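You operate a simulated robot arm through the tools that you are given. There is no shell and no other tool. Be economical: measure what you need, move in short steps, check, and stop when the job is done.

Carry out the task below with a simulated robot arm. There is one attempt and no reset: what you move stays moved.

## Task
Take the small jar from the top of the small work table and put it in the white tub. Then put the salt jar in the silver small steel bowl.

Only the result counts: the job must be done as asked and must still hold three seconds after the hand-in. Knocking over, shifting, dropping, spilling or breaking anything else fails it.

## Robot
A 7-joint arm with a two-finger parallel gripper, fixed in place. Base frame: the origin is at the foot of the arm, x ahead of it, y to its left, z up; the work surface is at about z = 0. Lengths are in mm, angles in rad, forces in N, time in s.
With the tool pointing down near the work surface it reaches from about 220 to 580 mm from the base axis. Its first joint turns from -1.152 to 1.152 rad. Payload 2.5 kg.
The TCP is the grasp point between the finger pads, 23 mm short of the fingertips. In the tool frame z runs along the fingers and y along their closing line. Largest opening 94 mm; finger width 38, thickness 10; the body of the gripper, 54 by 96 mm, starts 39 mm behind the TCP.
Orientation is told as [roll, pitch, yaw] about the base's x, y, z axes, in that order, counted from this pose: with the fingers straight down and closing along the base's y, the tool's x points along the base's -x, its y along +y and its z along -z.

## Interface
- The arm moves only by the tool nudge_tool. Its argument "moves" is a list of rows, each a list of 3 entries, a list of its own where there are three numbers: the turn, a rotation vector about the base's x, y, z in rad, then the shift along the base's x, y, z in mm, then the closure in counts, from 0 (fully open) to 255 (shut). In form: [[[rx, ry, rz], [dx, dy, dz], claw], ...]. A call has 1 to 20 rows; each row shifts and turns the commanded pose from where the row before left it. A row lasts 0.2 s, in which the tool goes at most 50 mm and 0.15 rad; a call with a longer step from one row to the next is refused whole, and so is a gripper value outside its range. Where a pose cannot be reached the arm comes as near as it can. A force on the tool above 40 N (or 10 N above the force at the start of the call, whichever is more), or a blocked arm, ends the call early, and 0.2 s more pass. The fingers move at their own pace (about 108 mm/s each) and stop on an object; they squeeze with about 25 N. The grip force told is the motor's: it shows also when the fingers shut on nothing. Time passes only in rows, and 0.2 s behind the last, so rows that do not move let the fingers close. It gives the time, the measured TCP pose, the force on the tool (base axes), the opening and the grip force at its end, in the units of the frame above (readings bear some noise).
- Cameras (640 x 400 px; columns grow to the right, rows downward): "scene" is fixed at [117.3, -400.7, 557.3]; the picture's right is [0.86, -0.52, 0.00], its down [-0.28, -0.47, -0.83] and it looks along [0.43, 0.72, -0.55] (base axes); focal length 373 px, centre (320, 200). "wrist" rides on the gripper at [-39, 0, -44] in the tool frame; the picture's right is [0.00, -1.00, 0.00], its down [0.97, 0.00, -0.24] and it looks along [0.24, 0.00, 0.97] (tool axes); focal length 218 px, centre (320, 200).
- camera(camera): a new picture of that camera. No time passes.
- locate(camera, pixels): there is no depth. For up to 12 entries [column, row, z] of the newest picture of that camera ("zoom" is the newest enlarged one), the place [x, y] in the base frame at which the ray of that pixel passes the height z, good to about 3 mm, but the place of the scene camera against the robot may be out by one fixed shift of up to 12 mm in any direction. No time passes.
- enlarge(camera, box): a new picture of the part [left, top, right, bottom] of that camera's present view, enlarged. No time passes.
- job_done(): hands the job in; it is judged then, once.

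Work in short steps. Measure before you move; look again where a grasp or a placing could have gone wrong, and mend it. You have 80 turns and 46 pictures in all, those below and enlarged ones among them. Open the gripper and draw the arm clear of the work before you hand the job in, unless the task says otherwise; then end with one line.

The tools are called after "Call:" as a command line: name --argument value ..., lists and objects as JSON in quotes. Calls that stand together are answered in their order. nudge_tool: Moves the arm, as the interface text tells. Its arguments: {"type":"object","properties":{"moves":{"type":"array","items":{"type":"array"}}},"required":["moves"]} The other tools are called the same way: camera (camera) takes a picture; locate (camera, pixels) gives the place at which the rays of pixels pass given heights; enlarge (camera, box) takes an enlarged picture of a part of a camera's view; job_done () hands the job in.

At the start:

```text
clock: 0.0
ee_pos: [295.8, 167.5, 290.7]
orientation: [0.0, 0.001, -0.001]
force: [0.4, 0.1, -0.8]
grip_width: 93.9
finger_force: 0.1
```

scene: 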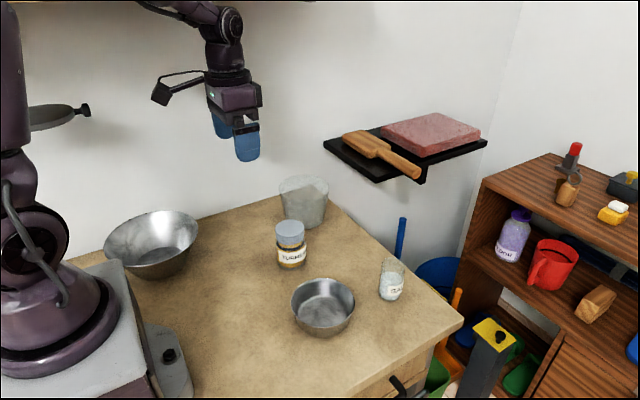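
wrist: 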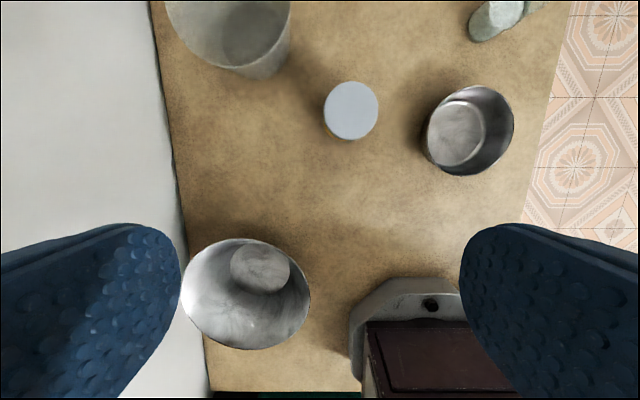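

The table holds a capped jar near (291,245), a glass at (392,280), a tub at (304,200), and bowls at (152,243) and (323,306). I'll enlarge these to read the labels.

Call:
enlarge --camera "scene" --box '[260, 165, 430, 345]'

Call:
enlarge --camera "wrist" --box '[160, 0, 560, 200]'

Call:
locate --camera "wrist" --pixels '[[351, 110, 70], [351, 110, 80], [468, 130, 0], [470, 130, 45], [260, 270, 0], [240, 35, 0], [228, 20, 100], [495, 20, 0], [495, 20, 60]]'

Call:
locate --camera "scene" --pixels '[[291, 266, 0], [290, 229, 70], [290, 229, 80], [391, 298, 0], [394, 264, 60], [323, 325, 0], [323, 294, 45], [305, 225, 0], [304, 187, 100]]'

```text
2.22 times, centred on (345, 255) of scene
```

zoom: 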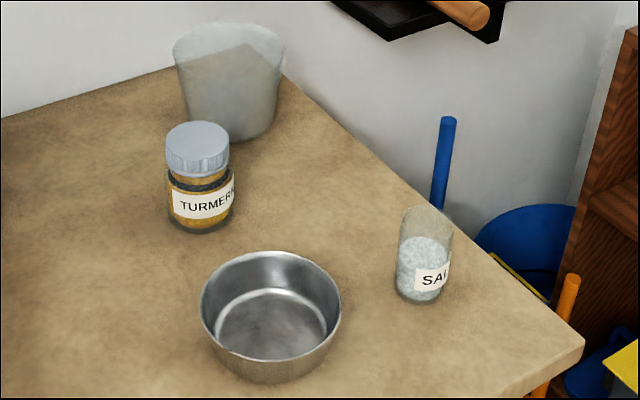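

```text
1.60 times, centred on (360, 100) of wrist
```

zoom: 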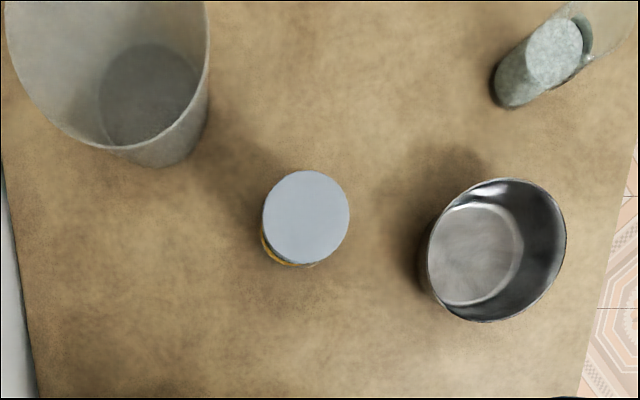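

```text
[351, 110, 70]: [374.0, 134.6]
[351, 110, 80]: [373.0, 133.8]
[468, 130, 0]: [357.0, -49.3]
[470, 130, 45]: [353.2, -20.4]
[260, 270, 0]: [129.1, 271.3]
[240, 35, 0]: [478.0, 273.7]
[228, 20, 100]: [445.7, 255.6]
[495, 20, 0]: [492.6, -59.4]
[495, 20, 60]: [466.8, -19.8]
```

```text
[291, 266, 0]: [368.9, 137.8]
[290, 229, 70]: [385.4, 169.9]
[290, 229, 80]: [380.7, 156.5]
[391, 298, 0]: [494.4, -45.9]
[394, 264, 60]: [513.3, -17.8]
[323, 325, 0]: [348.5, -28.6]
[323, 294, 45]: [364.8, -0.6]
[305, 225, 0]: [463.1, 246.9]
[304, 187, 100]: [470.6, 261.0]
```

The small jar is the capped turmeric jar at about (373,134), and the salt jar is the open glass at about (492,-50). I'll move above the turmeric jar for a parallax view.

Call:
nudge_tool --moves '[[[0, 0, 0], [30, -13, -15], 0], [[0, 0, 0], [30, -13, -15], 0], [[0, 0, 0], [17, -7, -10], 0], [[0, 0, 0], [0, 0, 0], 0]]'

Call:
camera --camera "wrist"

```text
clock: 1.0
ee_pos: [370.9, 135.2, 252.6]
orientation: [0.001, -0.001, -0.001]
force: [-0.5, 0.1, -0.7]
grip_width: 93.9
finger_force: 0.0
```

```text
41 pictures are left
```

wrist: 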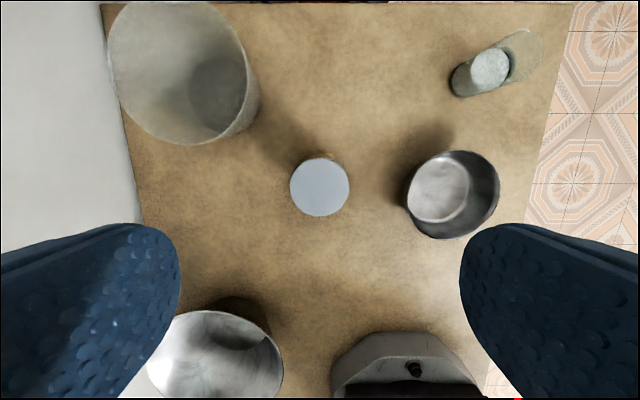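

The lid is now centred at (320,187), the tub rim runs about (107..260, 2..145), and the salt base is at about (465,85). I'll locate all of these.

Call:
locate --camera "wrist" --pixels '[[320, 187, 60], [320, 187, 75], [320, 187, 90], [290, 187, 80], [349, 187, 80], [218, 95, 0], [182, 73, 110], [108, 65, 110], [258, 80, 110], [464, 83, 0], [522, 55, 70], [522, 55, 90]]'

Call:
locate --camera "wrist" --pixels '[[440, 190, 0], [452, 195, 45], [407, 190, 45], [499, 190, 45], [452, 151, 45], [452, 239, 45], [182, 2, 110], [182, 145, 110], [490, 70, 40]]'

Call:
enlarge --camera "wrist" --box '[380, 0, 580, 125]'

```text
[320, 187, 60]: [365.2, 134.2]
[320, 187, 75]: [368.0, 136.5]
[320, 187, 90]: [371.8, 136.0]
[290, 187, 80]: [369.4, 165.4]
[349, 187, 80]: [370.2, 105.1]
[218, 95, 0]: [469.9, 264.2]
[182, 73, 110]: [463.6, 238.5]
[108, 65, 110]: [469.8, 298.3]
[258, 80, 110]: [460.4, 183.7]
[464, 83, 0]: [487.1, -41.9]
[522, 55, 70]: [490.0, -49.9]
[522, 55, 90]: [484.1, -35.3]
```

```text
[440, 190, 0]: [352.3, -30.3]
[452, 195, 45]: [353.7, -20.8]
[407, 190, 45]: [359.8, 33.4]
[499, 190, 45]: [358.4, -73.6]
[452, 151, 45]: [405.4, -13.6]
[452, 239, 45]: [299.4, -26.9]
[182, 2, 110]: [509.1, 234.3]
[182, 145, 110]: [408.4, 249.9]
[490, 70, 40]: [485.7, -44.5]
```

```text
3.20 times, centred on (480, 62) of wrist
```

zoom: 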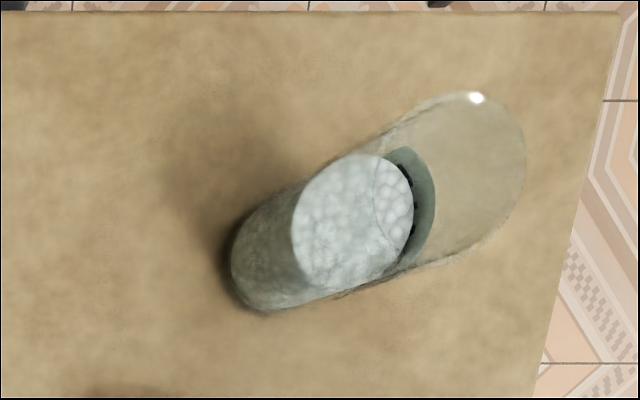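

The views agree on a lid top at z≈90, a jar axis at about (372,136) and a diameter of about 58. I'll descend to z≈140, look again, and check where the shelf is.

Call:
nudge_tool --moves '[[[0, 0, 0], [0, 0, -35], 0], [[0, 0, 0], [0, 0, -35], 0], [[0, 0, 0], [1, 1, -42], 0], [[0, 0, 0], [0, 0, 0], 0]]'

Call:
camera --camera "wrist"

Call:
camera --camera "scene"

Call:
locate --camera "scene" --pixels '[[323, 142, 200], [323, 142, 300], [425, 182, 150], [425, 182, 200], [425, 182, 250], [425, 182, 300], [0, 330, 0]]'

```text
clock: 2.0
ee_pos: [372.1, 137.2, 141.4]
orientation: [0.0, 0.0, 0.0]
force: [-0.1, -0.7, 0.4]
grip_width: 94.2
finger_force: 0.1
```

```text
39 pictures are left
```

wrist: 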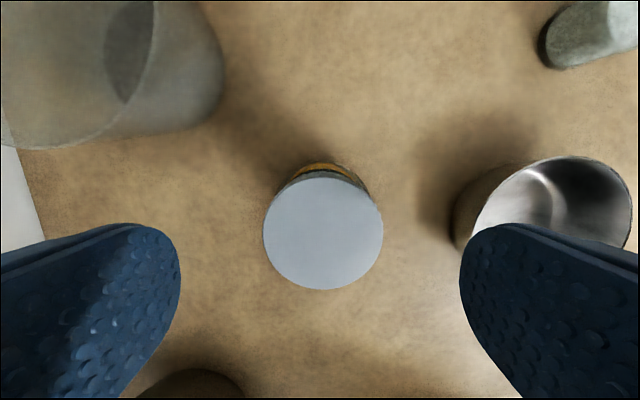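

```text
38 pictures are left
```

scene: 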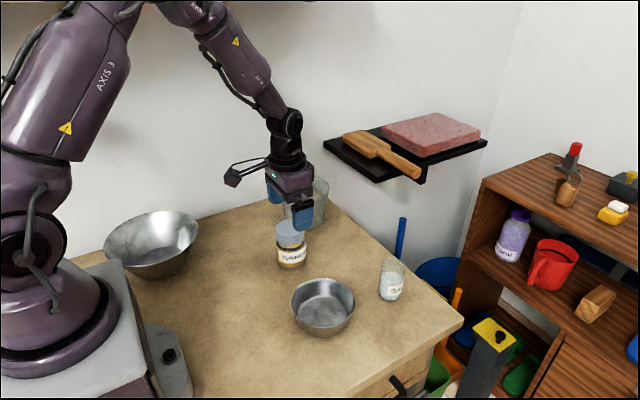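

```text
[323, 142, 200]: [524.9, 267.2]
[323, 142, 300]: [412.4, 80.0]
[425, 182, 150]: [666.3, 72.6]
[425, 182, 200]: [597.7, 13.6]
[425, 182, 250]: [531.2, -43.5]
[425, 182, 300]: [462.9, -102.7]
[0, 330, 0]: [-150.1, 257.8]
```

From close up the lid is centred at (323,234). I'll locate it at several heights.

Call:
locate --camera "wrist" --pixels '[[323, 234, 80], [323, 234, 85], [323, 234, 90], [323, 234, 95], [264, 234, 90], [383, 234, 90], [323, 176, 90], [323, 290, 90]]'

```text
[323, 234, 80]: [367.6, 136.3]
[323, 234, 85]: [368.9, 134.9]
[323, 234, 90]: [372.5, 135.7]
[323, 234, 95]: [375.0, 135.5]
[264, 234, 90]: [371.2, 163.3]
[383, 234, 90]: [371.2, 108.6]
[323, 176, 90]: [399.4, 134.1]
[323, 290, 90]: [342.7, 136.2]
```

The lid top is at z≈89 with the axis at (371.5,135.7). I'll descend to TCP z≈77 (on the lid) and close.

Call:
nudge_tool --moves '[[[0, 0, 0], [0, -1, -24], 0], [[0, 0, 0], [0, 0, -24], 0], [[0, 0, 0], [0, 0, -16], 0], [[0, 0, 0], [0, 0, 0], 0], [[0, 0, 0], [0, 0, 0], 255], [[0, 0, 0], [0, 0, 0], 255], [[0, 0, 0], [0, 0, 0], 255], [[0, 0, 0], [0, 0, 0], 255]]'

```text
clock: 3.8
ee_pos: [372.8, 135.3, 75.4]
orientation: [0.0, -0.002, 0.0]
force: [-0.4, 0.3, -0.4]
grip_width: 62.5
finger_force: 24.7
```

It's gripped at 62.5 mm with 24.7 N. I'll lift straight up and then view the tub and the jar.

Call:
nudge_tool --moves '[[[0, 0, 0], [0, 0, 15], 255], [[0, 0, 0], [0, 0, 30], 255], [[0, 0, 0], [0, 0, 40], 255], [[0, 0, 0], [0, 0, 40], 255], [[0, 0, 0], [0, 0, 40], 255], [[0, 0, 0], [0, 0, 20], 255], [[0, 0, 0], [0, 0, 0], 255]]'

Call:
camera --camera "scene"

Call:
camera --camera "wrist"

```text
clock: 5.4
ee_pos: [371.9, 135.3, 259.0]
orientation: [-0.002, 0.002, 0.0]
force: [0.4, -0.1, -1.5]
grip_width: 54.9
finger_force: 25.1
```

```text
37 pictures are left
```

scene: 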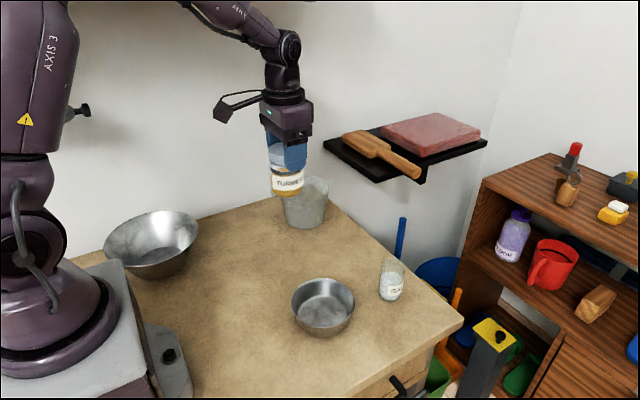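

```text
36 pictures are left
```

wrist: 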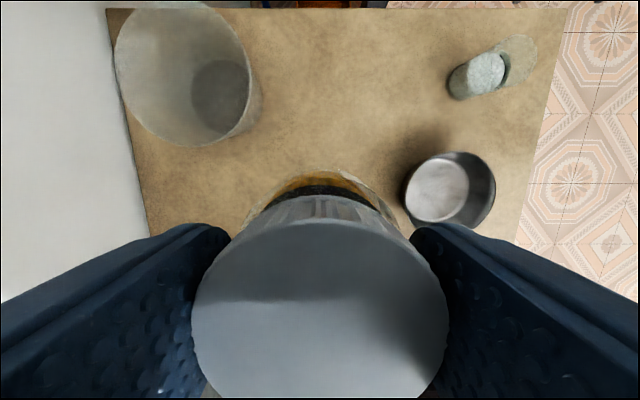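

The opening fell from 62.5 to 54.9, so the jar may have slipped down so that the fingers now hold the lid. I'll enlarge to check.

Call:
enlarge --camera "scene" --box '[240, 80, 360, 240]'

Call:
locate --camera "wrist" --pixels '[[220, 95, 0], [185, 75, 110], [115, 75, 110], [255, 75, 110], [185, 3, 110], [185, 146, 110], [195, 90, 0], [248, 90, 0], [220, 62, 0], [220, 125, 0], [320, 215, 240], [320, 220, 280]]'

```text
2.50 times, centred on (300, 160) of scene
```

zoom: 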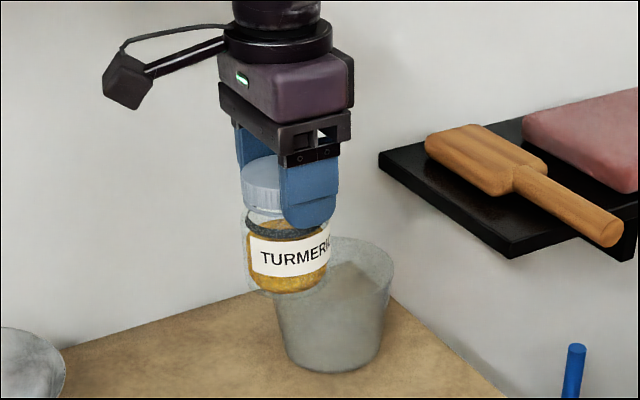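

```text
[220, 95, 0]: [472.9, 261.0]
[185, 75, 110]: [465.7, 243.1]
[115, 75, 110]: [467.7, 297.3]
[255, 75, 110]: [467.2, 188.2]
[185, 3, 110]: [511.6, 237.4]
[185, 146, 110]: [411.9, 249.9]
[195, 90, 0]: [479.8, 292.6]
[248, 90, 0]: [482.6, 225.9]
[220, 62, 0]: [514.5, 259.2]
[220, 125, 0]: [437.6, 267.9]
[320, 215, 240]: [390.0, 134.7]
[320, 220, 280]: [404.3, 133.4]
```

The jar is upright and held by the lid. I'll move beside the tub (x≈400, y≈245) for a straight view down into it.

Call:
nudge_tool --moves '[[[0, 0, 0], [8, 35, 5], 255], [[0, 0, 0], [10, 38, 5], 255], [[0, 0, 0], [10, 35, 0], 255], [[0, 0, 0], [0, 0, 0], 255]]'

Call:
camera --camera "wrist"

Call:
camera --camera "scene"

```text
clock: 6.4
ee_pos: [421.2, 195.7, 275.4]
orientation: [-0.008, -0.015, -0.104]
force: [0.7, 0.8, -0.8]
grip_width: 55.3
finger_force: 25.0
```

```text
34 pictures are left
```

wrist: 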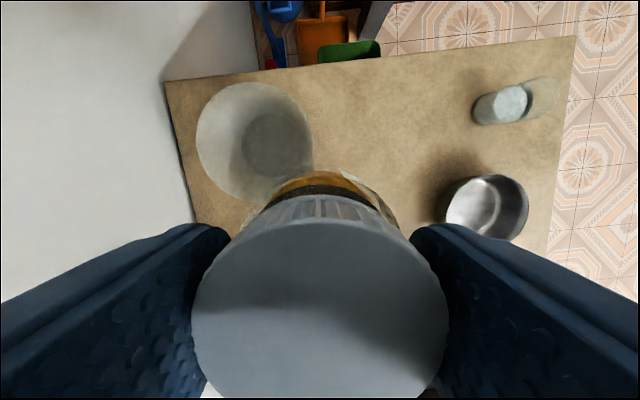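

```text
33 pictures are left
```

scene: 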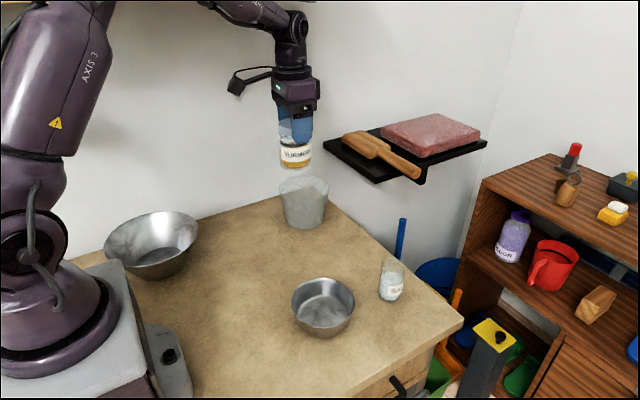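

The arm stopped at (421,196) with yaw -0.10 against a command of about (400,243). I'll wait with a null row to see whether it's lag or a limit.

Call:
nudge_tool --moves '[[[0, 0, 0], [0, 0, 0], 255], [[0, 0, 0], [0, 0, 0], 255]]'

Call:
locate --camera "wrist" --pixels '[[255, 142, 110], [255, 142, 90], [270, 148, 0], [270, 148, 10], [197, 142, 110], [312, 142, 110], [255, 83, 110], [255, 200, 110], [243, 148, 5], [300, 148, 5]]'

```text
clock: 7.0
ee_pos: [421.4, 194.5, 277.1]
orientation: [-0.006, -0.016, -0.105]
force: [-0.6, -0.5, -0.2]
grip_width: 55.2
finger_force: 24.7
```

```text
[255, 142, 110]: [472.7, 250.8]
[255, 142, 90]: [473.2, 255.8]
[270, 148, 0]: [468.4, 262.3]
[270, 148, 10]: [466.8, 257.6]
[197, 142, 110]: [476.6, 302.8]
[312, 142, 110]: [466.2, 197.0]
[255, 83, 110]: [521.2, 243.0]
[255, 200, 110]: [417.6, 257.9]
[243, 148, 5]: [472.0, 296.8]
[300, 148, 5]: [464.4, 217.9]
```

There's no lag, so this looks like a kinematic limit at this height. The tub centre is about (470,255) with rim z≈95–110. I'll lower by 40 mm (jar bottom still above the rim) and see how the pose responds.

Call:
nudge_tool --moves '[[[0, 0, 0], [0, 0, -20], 255], [[0, 0, 0], [0, 0, -20], 255], [[0, 0, 0], [0, 0, 0], 255]]'

```text
clock: 7.8
ee_pos: [415.5, 216.7, 228.7]
orientation: [-0.009, -0.005, -0.062]
force: [0.0, -0.8, 0.0]
grip_width: 54.9
finger_force: 25.3
```

The shortfall looks like a pure base rotation (0.48 vs 0.55 rad), so the elbow may be touching the fixture on the wall near (60,115). I'll look.

Call:
camera --camera "scene"

Call:
enlarge --camera "scene" --box '[0, 0, 340, 240]'

```text
32 pictures are left
```

scene: 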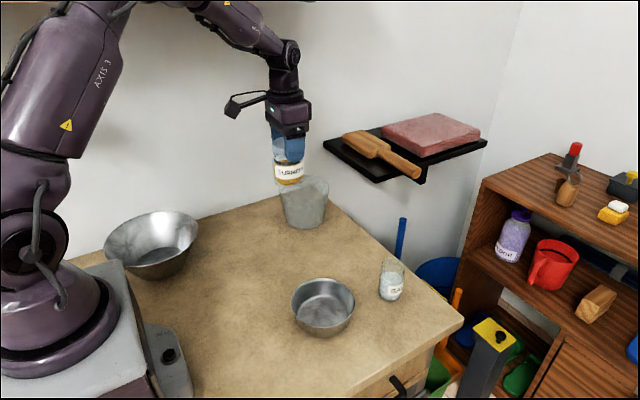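

```text
1.67 times, centred on (170, 120) of scene
```

zoom: 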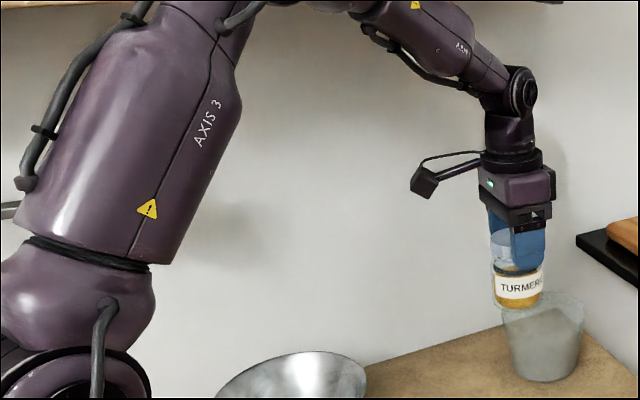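

A wall shelf runs along the top of the picture and likely limits the elbow. The tub target (470,255) is further out at a smaller base angle, so I'll first back off in y and then extend toward it at z≈225.

Call:
nudge_tool --moves '[[[0, 0, 0], [15, -28, 0], 255], [[0, 0, 0], [25, 0, 0], 255], [[0, 0, 0], [20, 15, -2], 255], [[0, 0, 0], [0, 0, 0], 255]]'

Call:
camera --camera "wrist"

```text
clock: 8.8
ee_pos: [460.4, 230.7, 228.2]
orientation: [0.0, -0.001, 0.003]
force: [-0.8, 0.5, -1.7]
grip_width: 55.3
finger_force: 25.8
```

```text
30 pictures are left
```

wrist: 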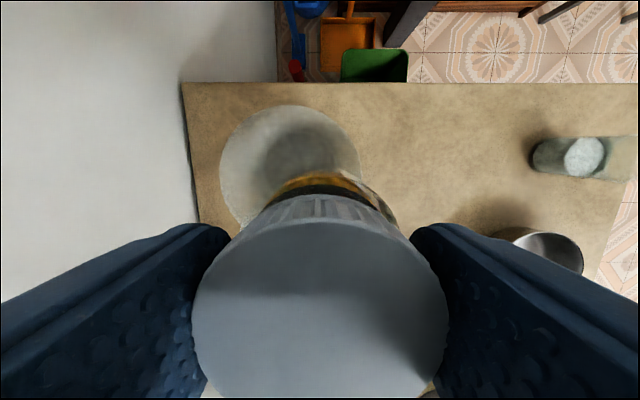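

The arm now tracks exactly. The tub rim is visible at left (220,175), right (361,165) and top (292,105), so I'll locate these at plausible rim heights.

Call:
locate --camera "wrist" --pixels '[[219, 178, 95], [361, 168, 95], [292, 105, 95], [219, 178, 105], [361, 168, 105], [292, 105, 105], [297, 150, 5], [257, 155, 5], [335, 150, 5], [297, 122, 5]]'

Call:
enlarge --camera "wrist" --box '[190, 80, 430, 230]'

```text
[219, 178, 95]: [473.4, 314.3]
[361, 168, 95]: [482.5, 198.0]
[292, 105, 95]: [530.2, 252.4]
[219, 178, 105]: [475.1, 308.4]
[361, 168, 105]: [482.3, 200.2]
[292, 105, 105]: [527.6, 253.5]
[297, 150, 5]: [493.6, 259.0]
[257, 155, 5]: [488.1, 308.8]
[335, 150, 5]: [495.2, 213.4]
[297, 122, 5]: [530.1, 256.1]
```

```text
2.67 times, centred on (310, 155) of wrist
```

zoom: 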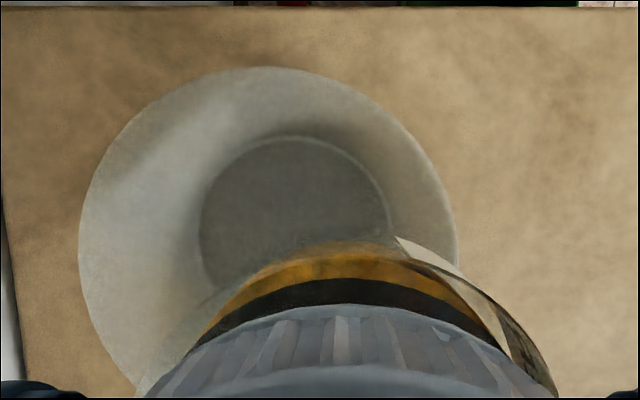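

The tub centre is (473,255) with rim radius about 56 and floor radius about 40. I'll go over it and lower part way to z≈150.

Call:
nudge_tool --moves '[[[0, 0, 0], [13, 24, 0], 255], [[0, 0, 0], [0, 0, 0], 255], [[0, 0, 0], [0, 0, -25], 255], [[0, 0, 0], [0, 0, -20], 255], [[0, 0, 0], [0, 0, 0], 255]]'

Call:
enlarge --camera "scene" --box '[230, 80, 380, 240]'

Call:
camera --camera "wrist"

```text
clock: 10.0
ee_pos: [472.5, 255.0, 184.1]
orientation: [-0.001, -0.001, 0.002]
force: [-0.3, -0.4, -1.3]
grip_width: 55.3
finger_force: 25.7
```

```text
2.50 times, centred on (305, 160) of scene
```

zoom: 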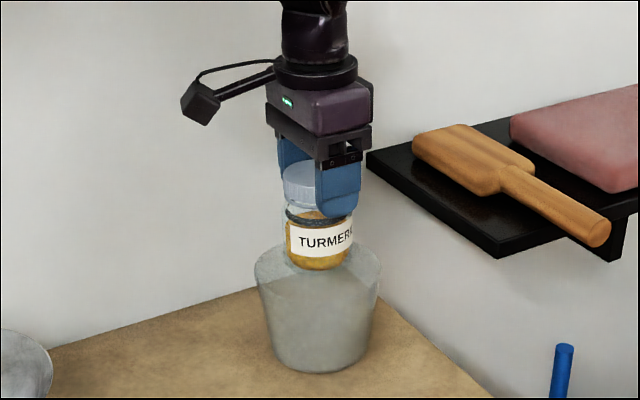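

```text
27 pictures are left
```

wrist: 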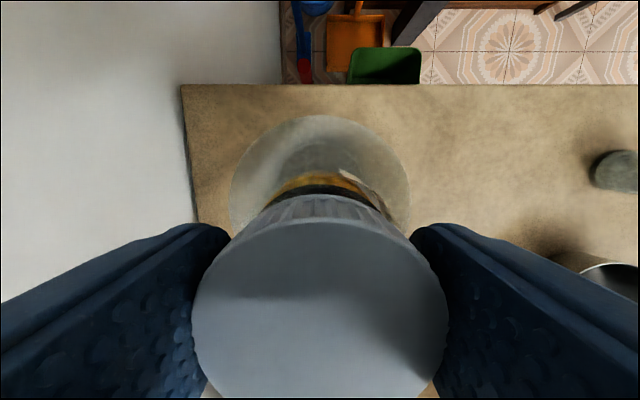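

The jar is centred over the tub (rim columns 231–409, jar at 320). I'll lower toward the floor.

Call:
nudge_tool --moves '[[[0, 0, 0], [0, 0, -20], 255], [[0, 0, 0], [0, 0, -20], 255], [[0, 0, 0], [0, 0, -20], 255], [[0, 0, 0], [0, 0, -18], 255], [[0, 0, 0], [0, 0, -12], 255], [[0, 0, 0], [0, 0, -5], 255], [[0, 0, 0], [0, 0, 0], 255]]'

Call:
camera --camera "wrist"

```text
clock: 11.6
ee_pos: [472.9, 254.8, 89.3]
orientation: [0.0, 0.002, -0.001]
force: [-1.6, -0.9, 4.1]
grip_width: 55.2
finger_force: 25.0
```

```text
26 pictures are left
```

wrist: 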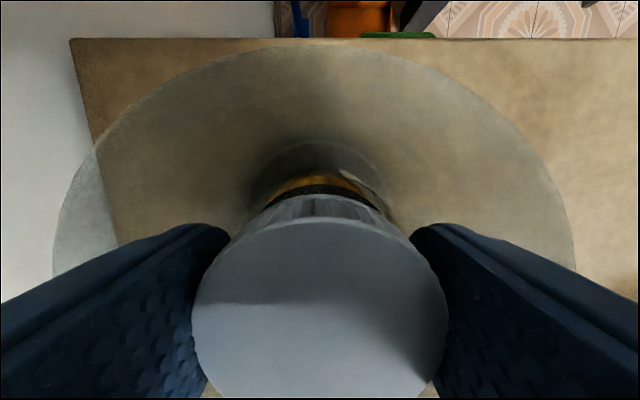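

Contact (+4 N) at z=89 with the jar centred means it is on the tub floor. I'll open only part way, to about 66 mm, so the fingers stay clear of the tub wall, then rise.

Call:
nudge_tool --moves '[[[0, 0, 0], [0, 0, 0], 80], [[0, 0, 0], [0, 0, 0], 80], [[0, 0, 0], [0, 0, 0], 80]]'

Call:
camera --camera "wrist"

```text
clock: 12.4
ee_pos: [473.5, 254.4, 88.3]
orientation: [0.0, 0.0, 0.0]
force: [0.6, -0.4, 0.5]
grip_width: 64.4
finger_force: 0.1
```

```text
25 pictures are left
```

wrist: 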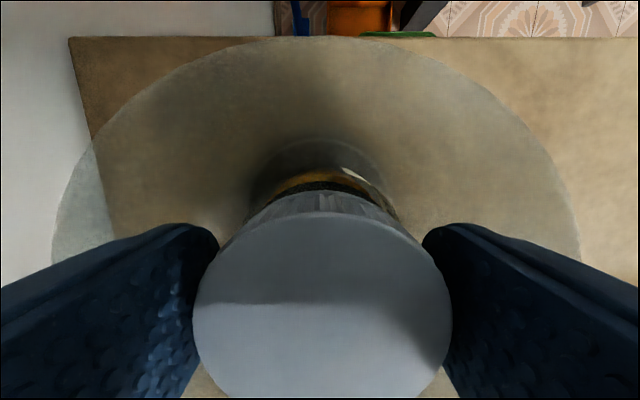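

It's released and standing. I'll rise straight up to z≈230 and look.

Call:
nudge_tool --moves '[[[0, 0, 0], [0, 0, 15], 80], [[0, 0, 0], [0, 0, 25], 80], [[0, 0, 0], [0, 0, 35], 80], [[0, 0, 0], [0, 0, 35], 80], [[0, 0, 0], [0, 0, 30], 40], [[0, 0, 0], [0, 0, 0], 0]]'

Call:
camera --camera "wrist"

Call:
camera --camera "scene"

```text
clock: 13.8
ee_pos: [476.6, 253.7, 227.5]
orientation: [-0.001, 0.001, 0.0]
force: [-0.2, -0.3, -1.7]
grip_width: 93.7
finger_force: 0.1
```

```text
24 pictures are left
```

wrist: 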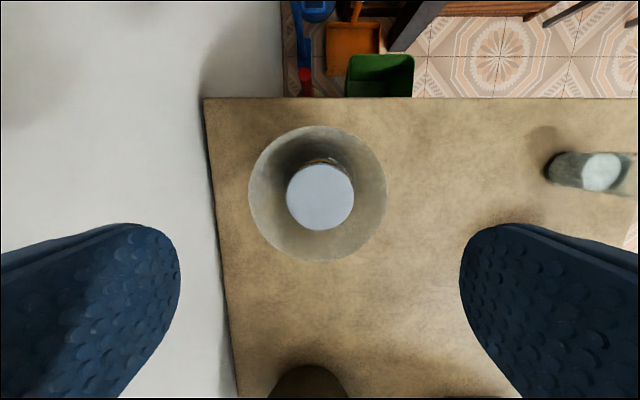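

```text
23 pictures are left
```

scene: 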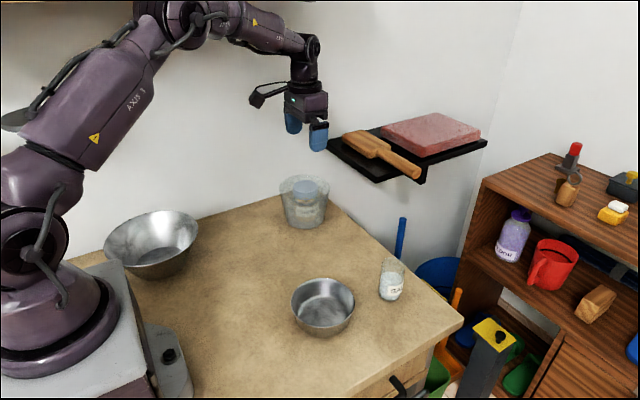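

The jar stands upright in the tub. Next I'll move to near the salt jar, about (455,-45) at z≈215, and look down.

Call:
nudge_tool --moves '[[[0, 0, 0], [-4, -40, 0], 0], [[0, 0, 0], [-4, -45, 0], 0], [[0, 0, 0], [-4, -45, 0], 0], [[0, 0, 0], [-4, -45, 0], 0], [[0, 0, 0], [-3, -45, -5], 0], [[0, 0, 0], [-3, -45, -5], 0], [[0, 0, 0], [0, -34, 0], 0], [[0, 0, 0], [0, 0, 0], 0]]'

Call:
camera --camera "wrist"

```text
clock: 15.6
ee_pos: [454.1, -45.4, 217.5]
orientation: [0.0, 0.0, 0.002]
force: [-0.1, 0.1, -0.2]
grip_width: 94.0
finger_force: 0.0
```

```text
22 pictures are left
```

wrist: 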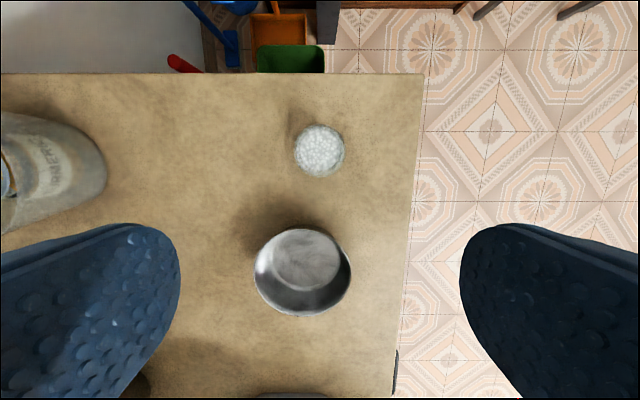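

The salt jar is directly below at (320,149) and the bowl at (302,272). I'll enlarge the jar and locate both.

Call:
enlarge --camera "wrist" --box '[230, 90, 410, 330]'

Call:
locate --camera "wrist" --pixels '[[320, 149, 0], [320, 149, 40], [320, 149, 70], [295, 149, 70], [345, 149, 70], [305, 258, 0], [302, 272, 45], [254, 270, 45], [351, 270, 45], [302, 228, 45], [302, 316, 45]]'

```text
1.67 times, centred on (320, 210) of wrist
```

zoom: 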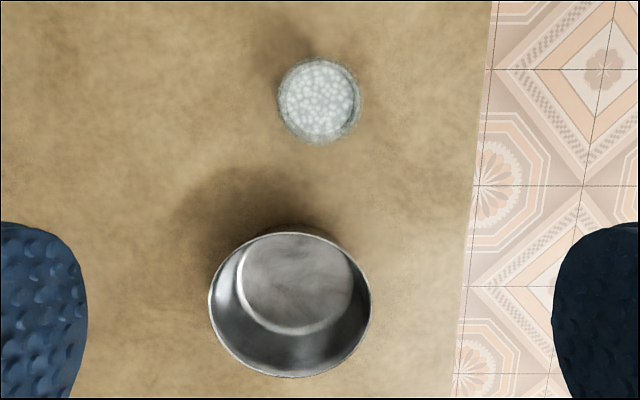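

```text
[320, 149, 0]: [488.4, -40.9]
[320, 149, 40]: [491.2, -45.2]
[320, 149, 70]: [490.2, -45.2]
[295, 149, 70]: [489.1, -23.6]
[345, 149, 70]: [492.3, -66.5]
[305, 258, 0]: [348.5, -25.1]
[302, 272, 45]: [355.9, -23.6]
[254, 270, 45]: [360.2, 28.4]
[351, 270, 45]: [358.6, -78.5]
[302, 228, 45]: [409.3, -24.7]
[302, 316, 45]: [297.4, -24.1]
```

The salt jar axis is about (490,-44.5), diameter about 44, height about 75. I'll move over it and down to z≈125, then check centring.

Call:
nudge_tool --moves '[[[0, 0, 0], [36, 1, 0], 0], [[0, 0, 0], [0, 0, -30], 0], [[0, 0, 0], [0, 0, -30], 0], [[0, 0, 0], [0, 0, -30], 0], [[0, 0, 0], [0, 0, 0], 0]]'

Call:
camera --camera "wrist"

Call:
enlarge --camera "scene" --box '[330, 180, 460, 330]'

```text
clock: 16.8
ee_pos: [487.8, -45.2, 128.5]
orientation: [0.0, -0.001, 0.0]
force: [0.6, -0.2, -0.5]
grip_width: 94.0
finger_force: 0.0
```

```text
20 pictures are left
```

wrist: 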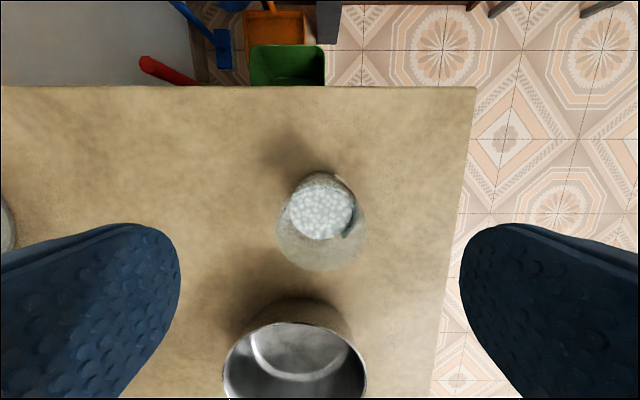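

```text
2.67 times, centred on (395, 255) of scene
```

zoom: 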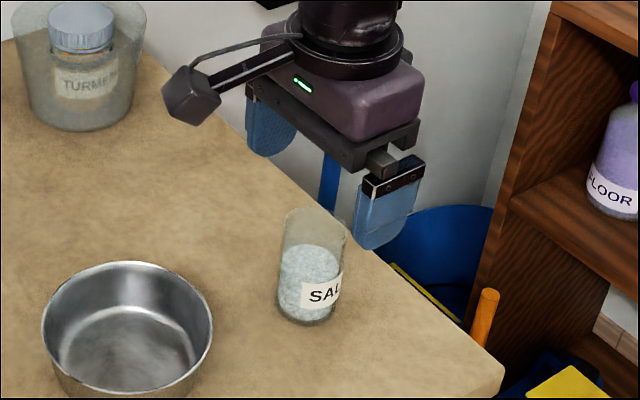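

The jar rim is about columns 276–367, bottom row 272. I'll locate it to fix the centre and rim height.

Call:
locate --camera "wrist" --pixels '[[321, 228, 70], [321, 228, 80], [276, 228, 70], [367, 228, 70], [276, 228, 80], [367, 228, 80], [321, 272, 70], [321, 272, 80], [322, 207, 40], [325, 172, 0]]'

```text
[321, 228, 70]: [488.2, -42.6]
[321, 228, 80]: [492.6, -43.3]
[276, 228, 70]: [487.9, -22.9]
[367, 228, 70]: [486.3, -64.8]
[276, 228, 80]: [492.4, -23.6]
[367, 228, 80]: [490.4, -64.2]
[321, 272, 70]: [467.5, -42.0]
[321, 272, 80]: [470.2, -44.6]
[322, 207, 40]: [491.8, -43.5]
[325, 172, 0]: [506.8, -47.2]
```

The axis is (490,-44) and the rim is at z≈74. I'll descend to z≈55 and grip.

Call:
nudge_tool --moves '[[[0, 0, 0], [1.5, 1.2, -25], 0], [[0, 0, 0], [0, 0, -25], 0], [[0, 0, 0], [0, 0, -23], 0], [[0, 0, 0], [0, 0, 0], 0], [[0, 0, 0], [0, 0, 0], 255], [[0, 0, 0], [0, 0, 0], 255], [[0, 0, 0], [0, 0, 0], 255], [[0, 0, 0], [0, 0, 0], 255]]'

```text
clock: 18.6
ee_pos: [488.9, -42.4, 55.7]
orientation: [-0.001, 0.0, -0.001]
force: [0.6, -0.2, -0.3]
grip_width: 47.8
finger_force: 25.7
```

It's gripped at 47.8 mm. I'll lift gently by about 80 mm and check.

Call:
nudge_tool --moves '[[[0, 0, 0], [0, 0, 5], 255], [[0, 0, 0], [0, 0, 10], 255], [[0, 0, 0], [0, 0, 15], 255], [[0, 0, 0], [0, 0, 15], 255], [[0, 0, 0], [0, 0, 15], 255], [[0, 0, 0], [0, 0, 15], 255], [[0, 0, 0], [0, 0, 10], 255], [[0, 0, 0], [0, 0, 0], 255]]'

Call:
camera --camera "wrist"

Call:
enlarge --camera "scene" --box '[270, 160, 460, 350]'

```text
clock: 20.4
ee_pos: [489.6, -43.2, 139.8]
orientation: [0.002, -0.001, 0.001]
force: [-0.3, -0.4, -1.1]
grip_width: 47.8
finger_force: 25.2
```

```text
18 pictures are left
```

wrist: 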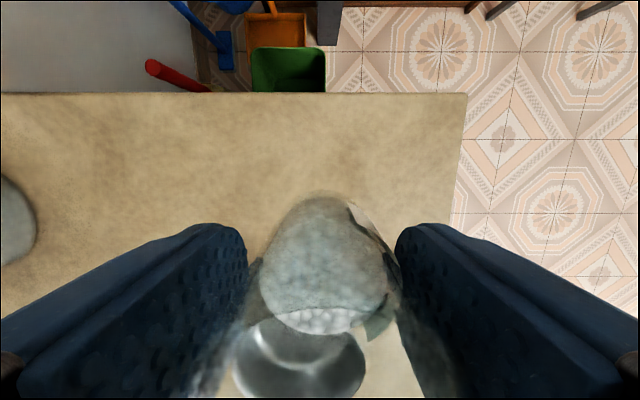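

```text
2.11 times, centred on (365, 255) of scene
```

zoom: 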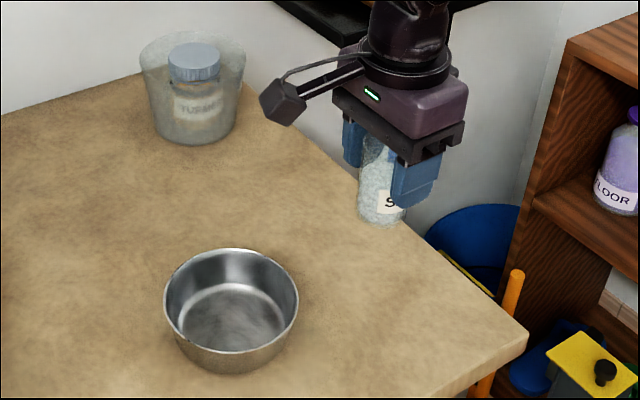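

The jar is held upright. I'll carry it smoothly to over the bowl centre at about (353,-25).

Call:
nudge_tool --moves '[[[0, 0, 0], [-6, 1, 0], 255], [[0, 0, 0], [-12, 2, 0], 255], [[0, 0, 0], [-18, 2, 0], 255], [[0, 0, 0], [-20, 3, 0], 255], [[0, 0, 0], [-20, 3, 0], 255], [[0, 0, 0], [-20, 2, 0], 255], [[0, 0, 0], [-18, 2, 0], 255], [[0, 0, 0], [-12, 2, 0], 255], [[0, 0, 0], [-7, 1, 0], 255], [[0, 0, 0], [-3, 0, 0], 255], [[0, 0, 0], [0, 0, 0], 255]]'

Call:
camera --camera "wrist"

Call:
enlarge --camera "scene" --box '[250, 180, 400, 350]'

```text
clock: 22.8
ee_pos: [353.2, -24.8, 140.5]
orientation: [-0.001, 0.0, 0.0]
force: [-0.6, -0.1, -0.8]
grip_width: 47.7
finger_force: 24.6
```

```text
16 pictures are left
```

wrist: 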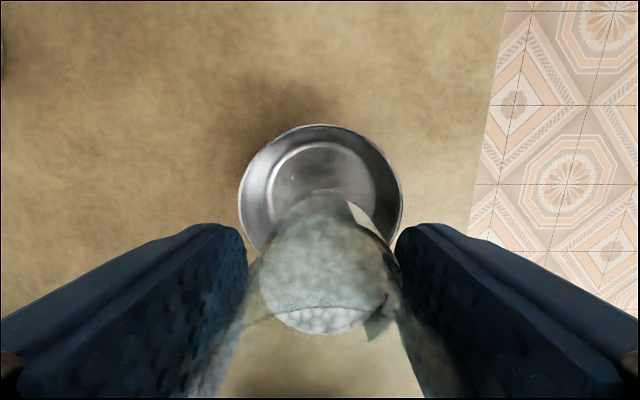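

```text
2.35 times, centred on (325, 265) of scene
```

zoom: 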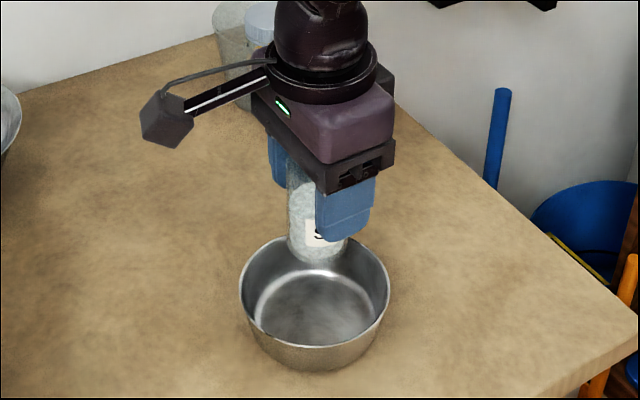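

The rim spans columns 238–403 (centre 321) with its top at row 124. I'll locate these to check the x centring.

Call:
locate --camera "wrist" --pixels '[[238, 200, 42], [403, 200, 42], [320, 124, 42], [320, 143, 4], [266, 190, 4], [377, 190, 4], [320, 124, 50], [320, 183, 42]]'

```text
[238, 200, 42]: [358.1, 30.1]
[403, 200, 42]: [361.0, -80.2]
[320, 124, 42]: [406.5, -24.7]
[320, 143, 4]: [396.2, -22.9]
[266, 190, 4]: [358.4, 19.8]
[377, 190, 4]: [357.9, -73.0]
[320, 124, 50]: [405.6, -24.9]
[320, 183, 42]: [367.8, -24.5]
```

The bowl centre is (351.5,-25), so alignment is good. I'll lower slowly to just above the floor.

Call:
nudge_tool --moves '[[[0, 0, 0], [-1, 0, -8], 255], [[0, 0, 0], [0, 0, -16], 255], [[0, 0, 0], [0, 0, -18], 255], [[0, 0, 0], [0, 0, -16], 255], [[0, 0, 0], [0, 0, -10], 255], [[0, 0, 0], [0, 0, -5], 255], [[0, 0, 0], [0, 0, -3], 255], [[0, 0, 0], [0, 0, -2], 255], [[0, 0, 0], [0, 0, 0], 255]]'

```text
clock: 24.8
ee_pos: [353.0, -25.2, 62.4]
orientation: [0.0, 0.001, 0.0]
force: [-0.9, -0.3, -1.7]
grip_width: 47.4
finger_force: 24.6
```

There's no contact yet at z=62.4. I'll creep down 1.5 mm at a time.

Call:
nudge_tool --moves '[[[0, 0, 0], [0, 0, -1.5], 255], [[0, 0, 0], [0, 0, -1.5], 255], [[0, 0, 0], [0, 0, 0], 255]]'

```text
clock: 25.6
ee_pos: [351.0, -25.6, 60.3]
orientation: [0.0, 0.001, 0.001]
force: [-4.0, 0.0, 14.1]
grip_width: 47.9
finger_force: 25.0
```

Floor contact at 14 N. I'll ease up 1 mm and open to about 62 mm, inside the rim.

Call:
nudge_tool --moves '[[[0, 0, 0], [0, 0, 1], 255], [[0, 0, 0], [0, 0, 0], 87], [[0, 0, 0], [0, 0, 0], 87], [[0, 0, 0], [0, 0, 0], 87]]'

Call:
camera --camera "wrist"

```text
clock: 26.6
ee_pos: [351.9, -26.0, 60.1]
orientation: [0.0, 0.0, 0.0]
force: [-0.5, -0.1, -0.2]
grip_width: 62.1
finger_force: 0.0
```

```text
14 pictures are left
```

wrist: 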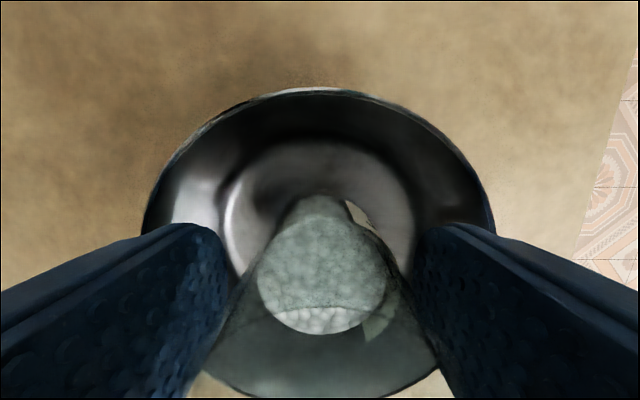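

It's released and the fingers are free of both the jar and the rim. I'll rise straight up and then check.

Call:
nudge_tool --moves '[[[0, 0, 0], [0, 0, 8], 87], [[0, 0, 0], [0, 0, 20], 87], [[0, 0, 0], [0, 0, 35], 87], [[0, 0, 0], [0, 0, 40], 87], [[0, 0, 0], [0, 0, 40], 87], [[0, 0, 0], [0, 0, 20], 0], [[0, 0, 0], [-30, 30, 0], 0], [[0, 0, 0], [-30, 30, 0], 0], [[0, 0, 0], [0, 0, 0], 0]]'

Call:
camera --camera "scene"

Call:
camera --camera "wrist"

```text
clock: 28.6
ee_pos: [292.6, 35.1, 222.5]
orientation: [0.0, 0.001, 0.001]
force: [-0.8, 0.3, 0.1]
grip_width: 94.0
finger_force: 0.0
```

```text
13 pictures are left
```

scene: 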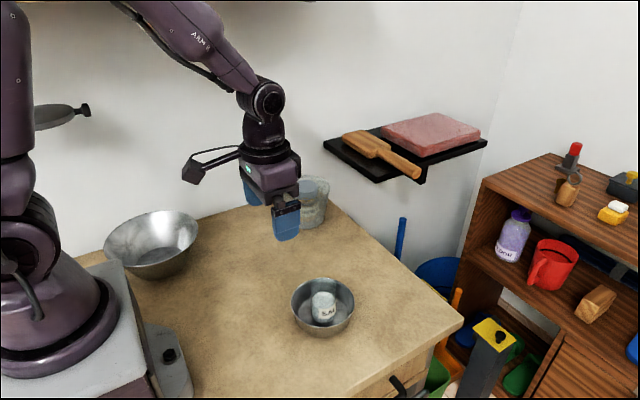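

```text
12 pictures are left
```

wrist: 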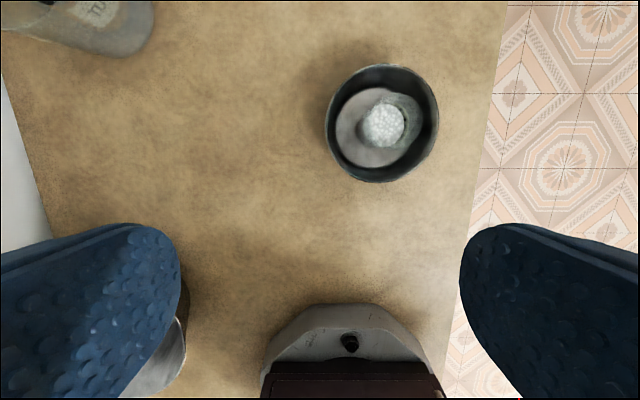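

Both jars stand upright in their vessels, everything else looks unmoved, and the open gripper is clear. I'll hand in.

Call:
job_done

```text
The job is handed in.
```

The turmeric jar, which I took to be the small jar, is upright in the white tub, and the salt jar is upright in the small steel bowl; the last pictures show nothing else moved.
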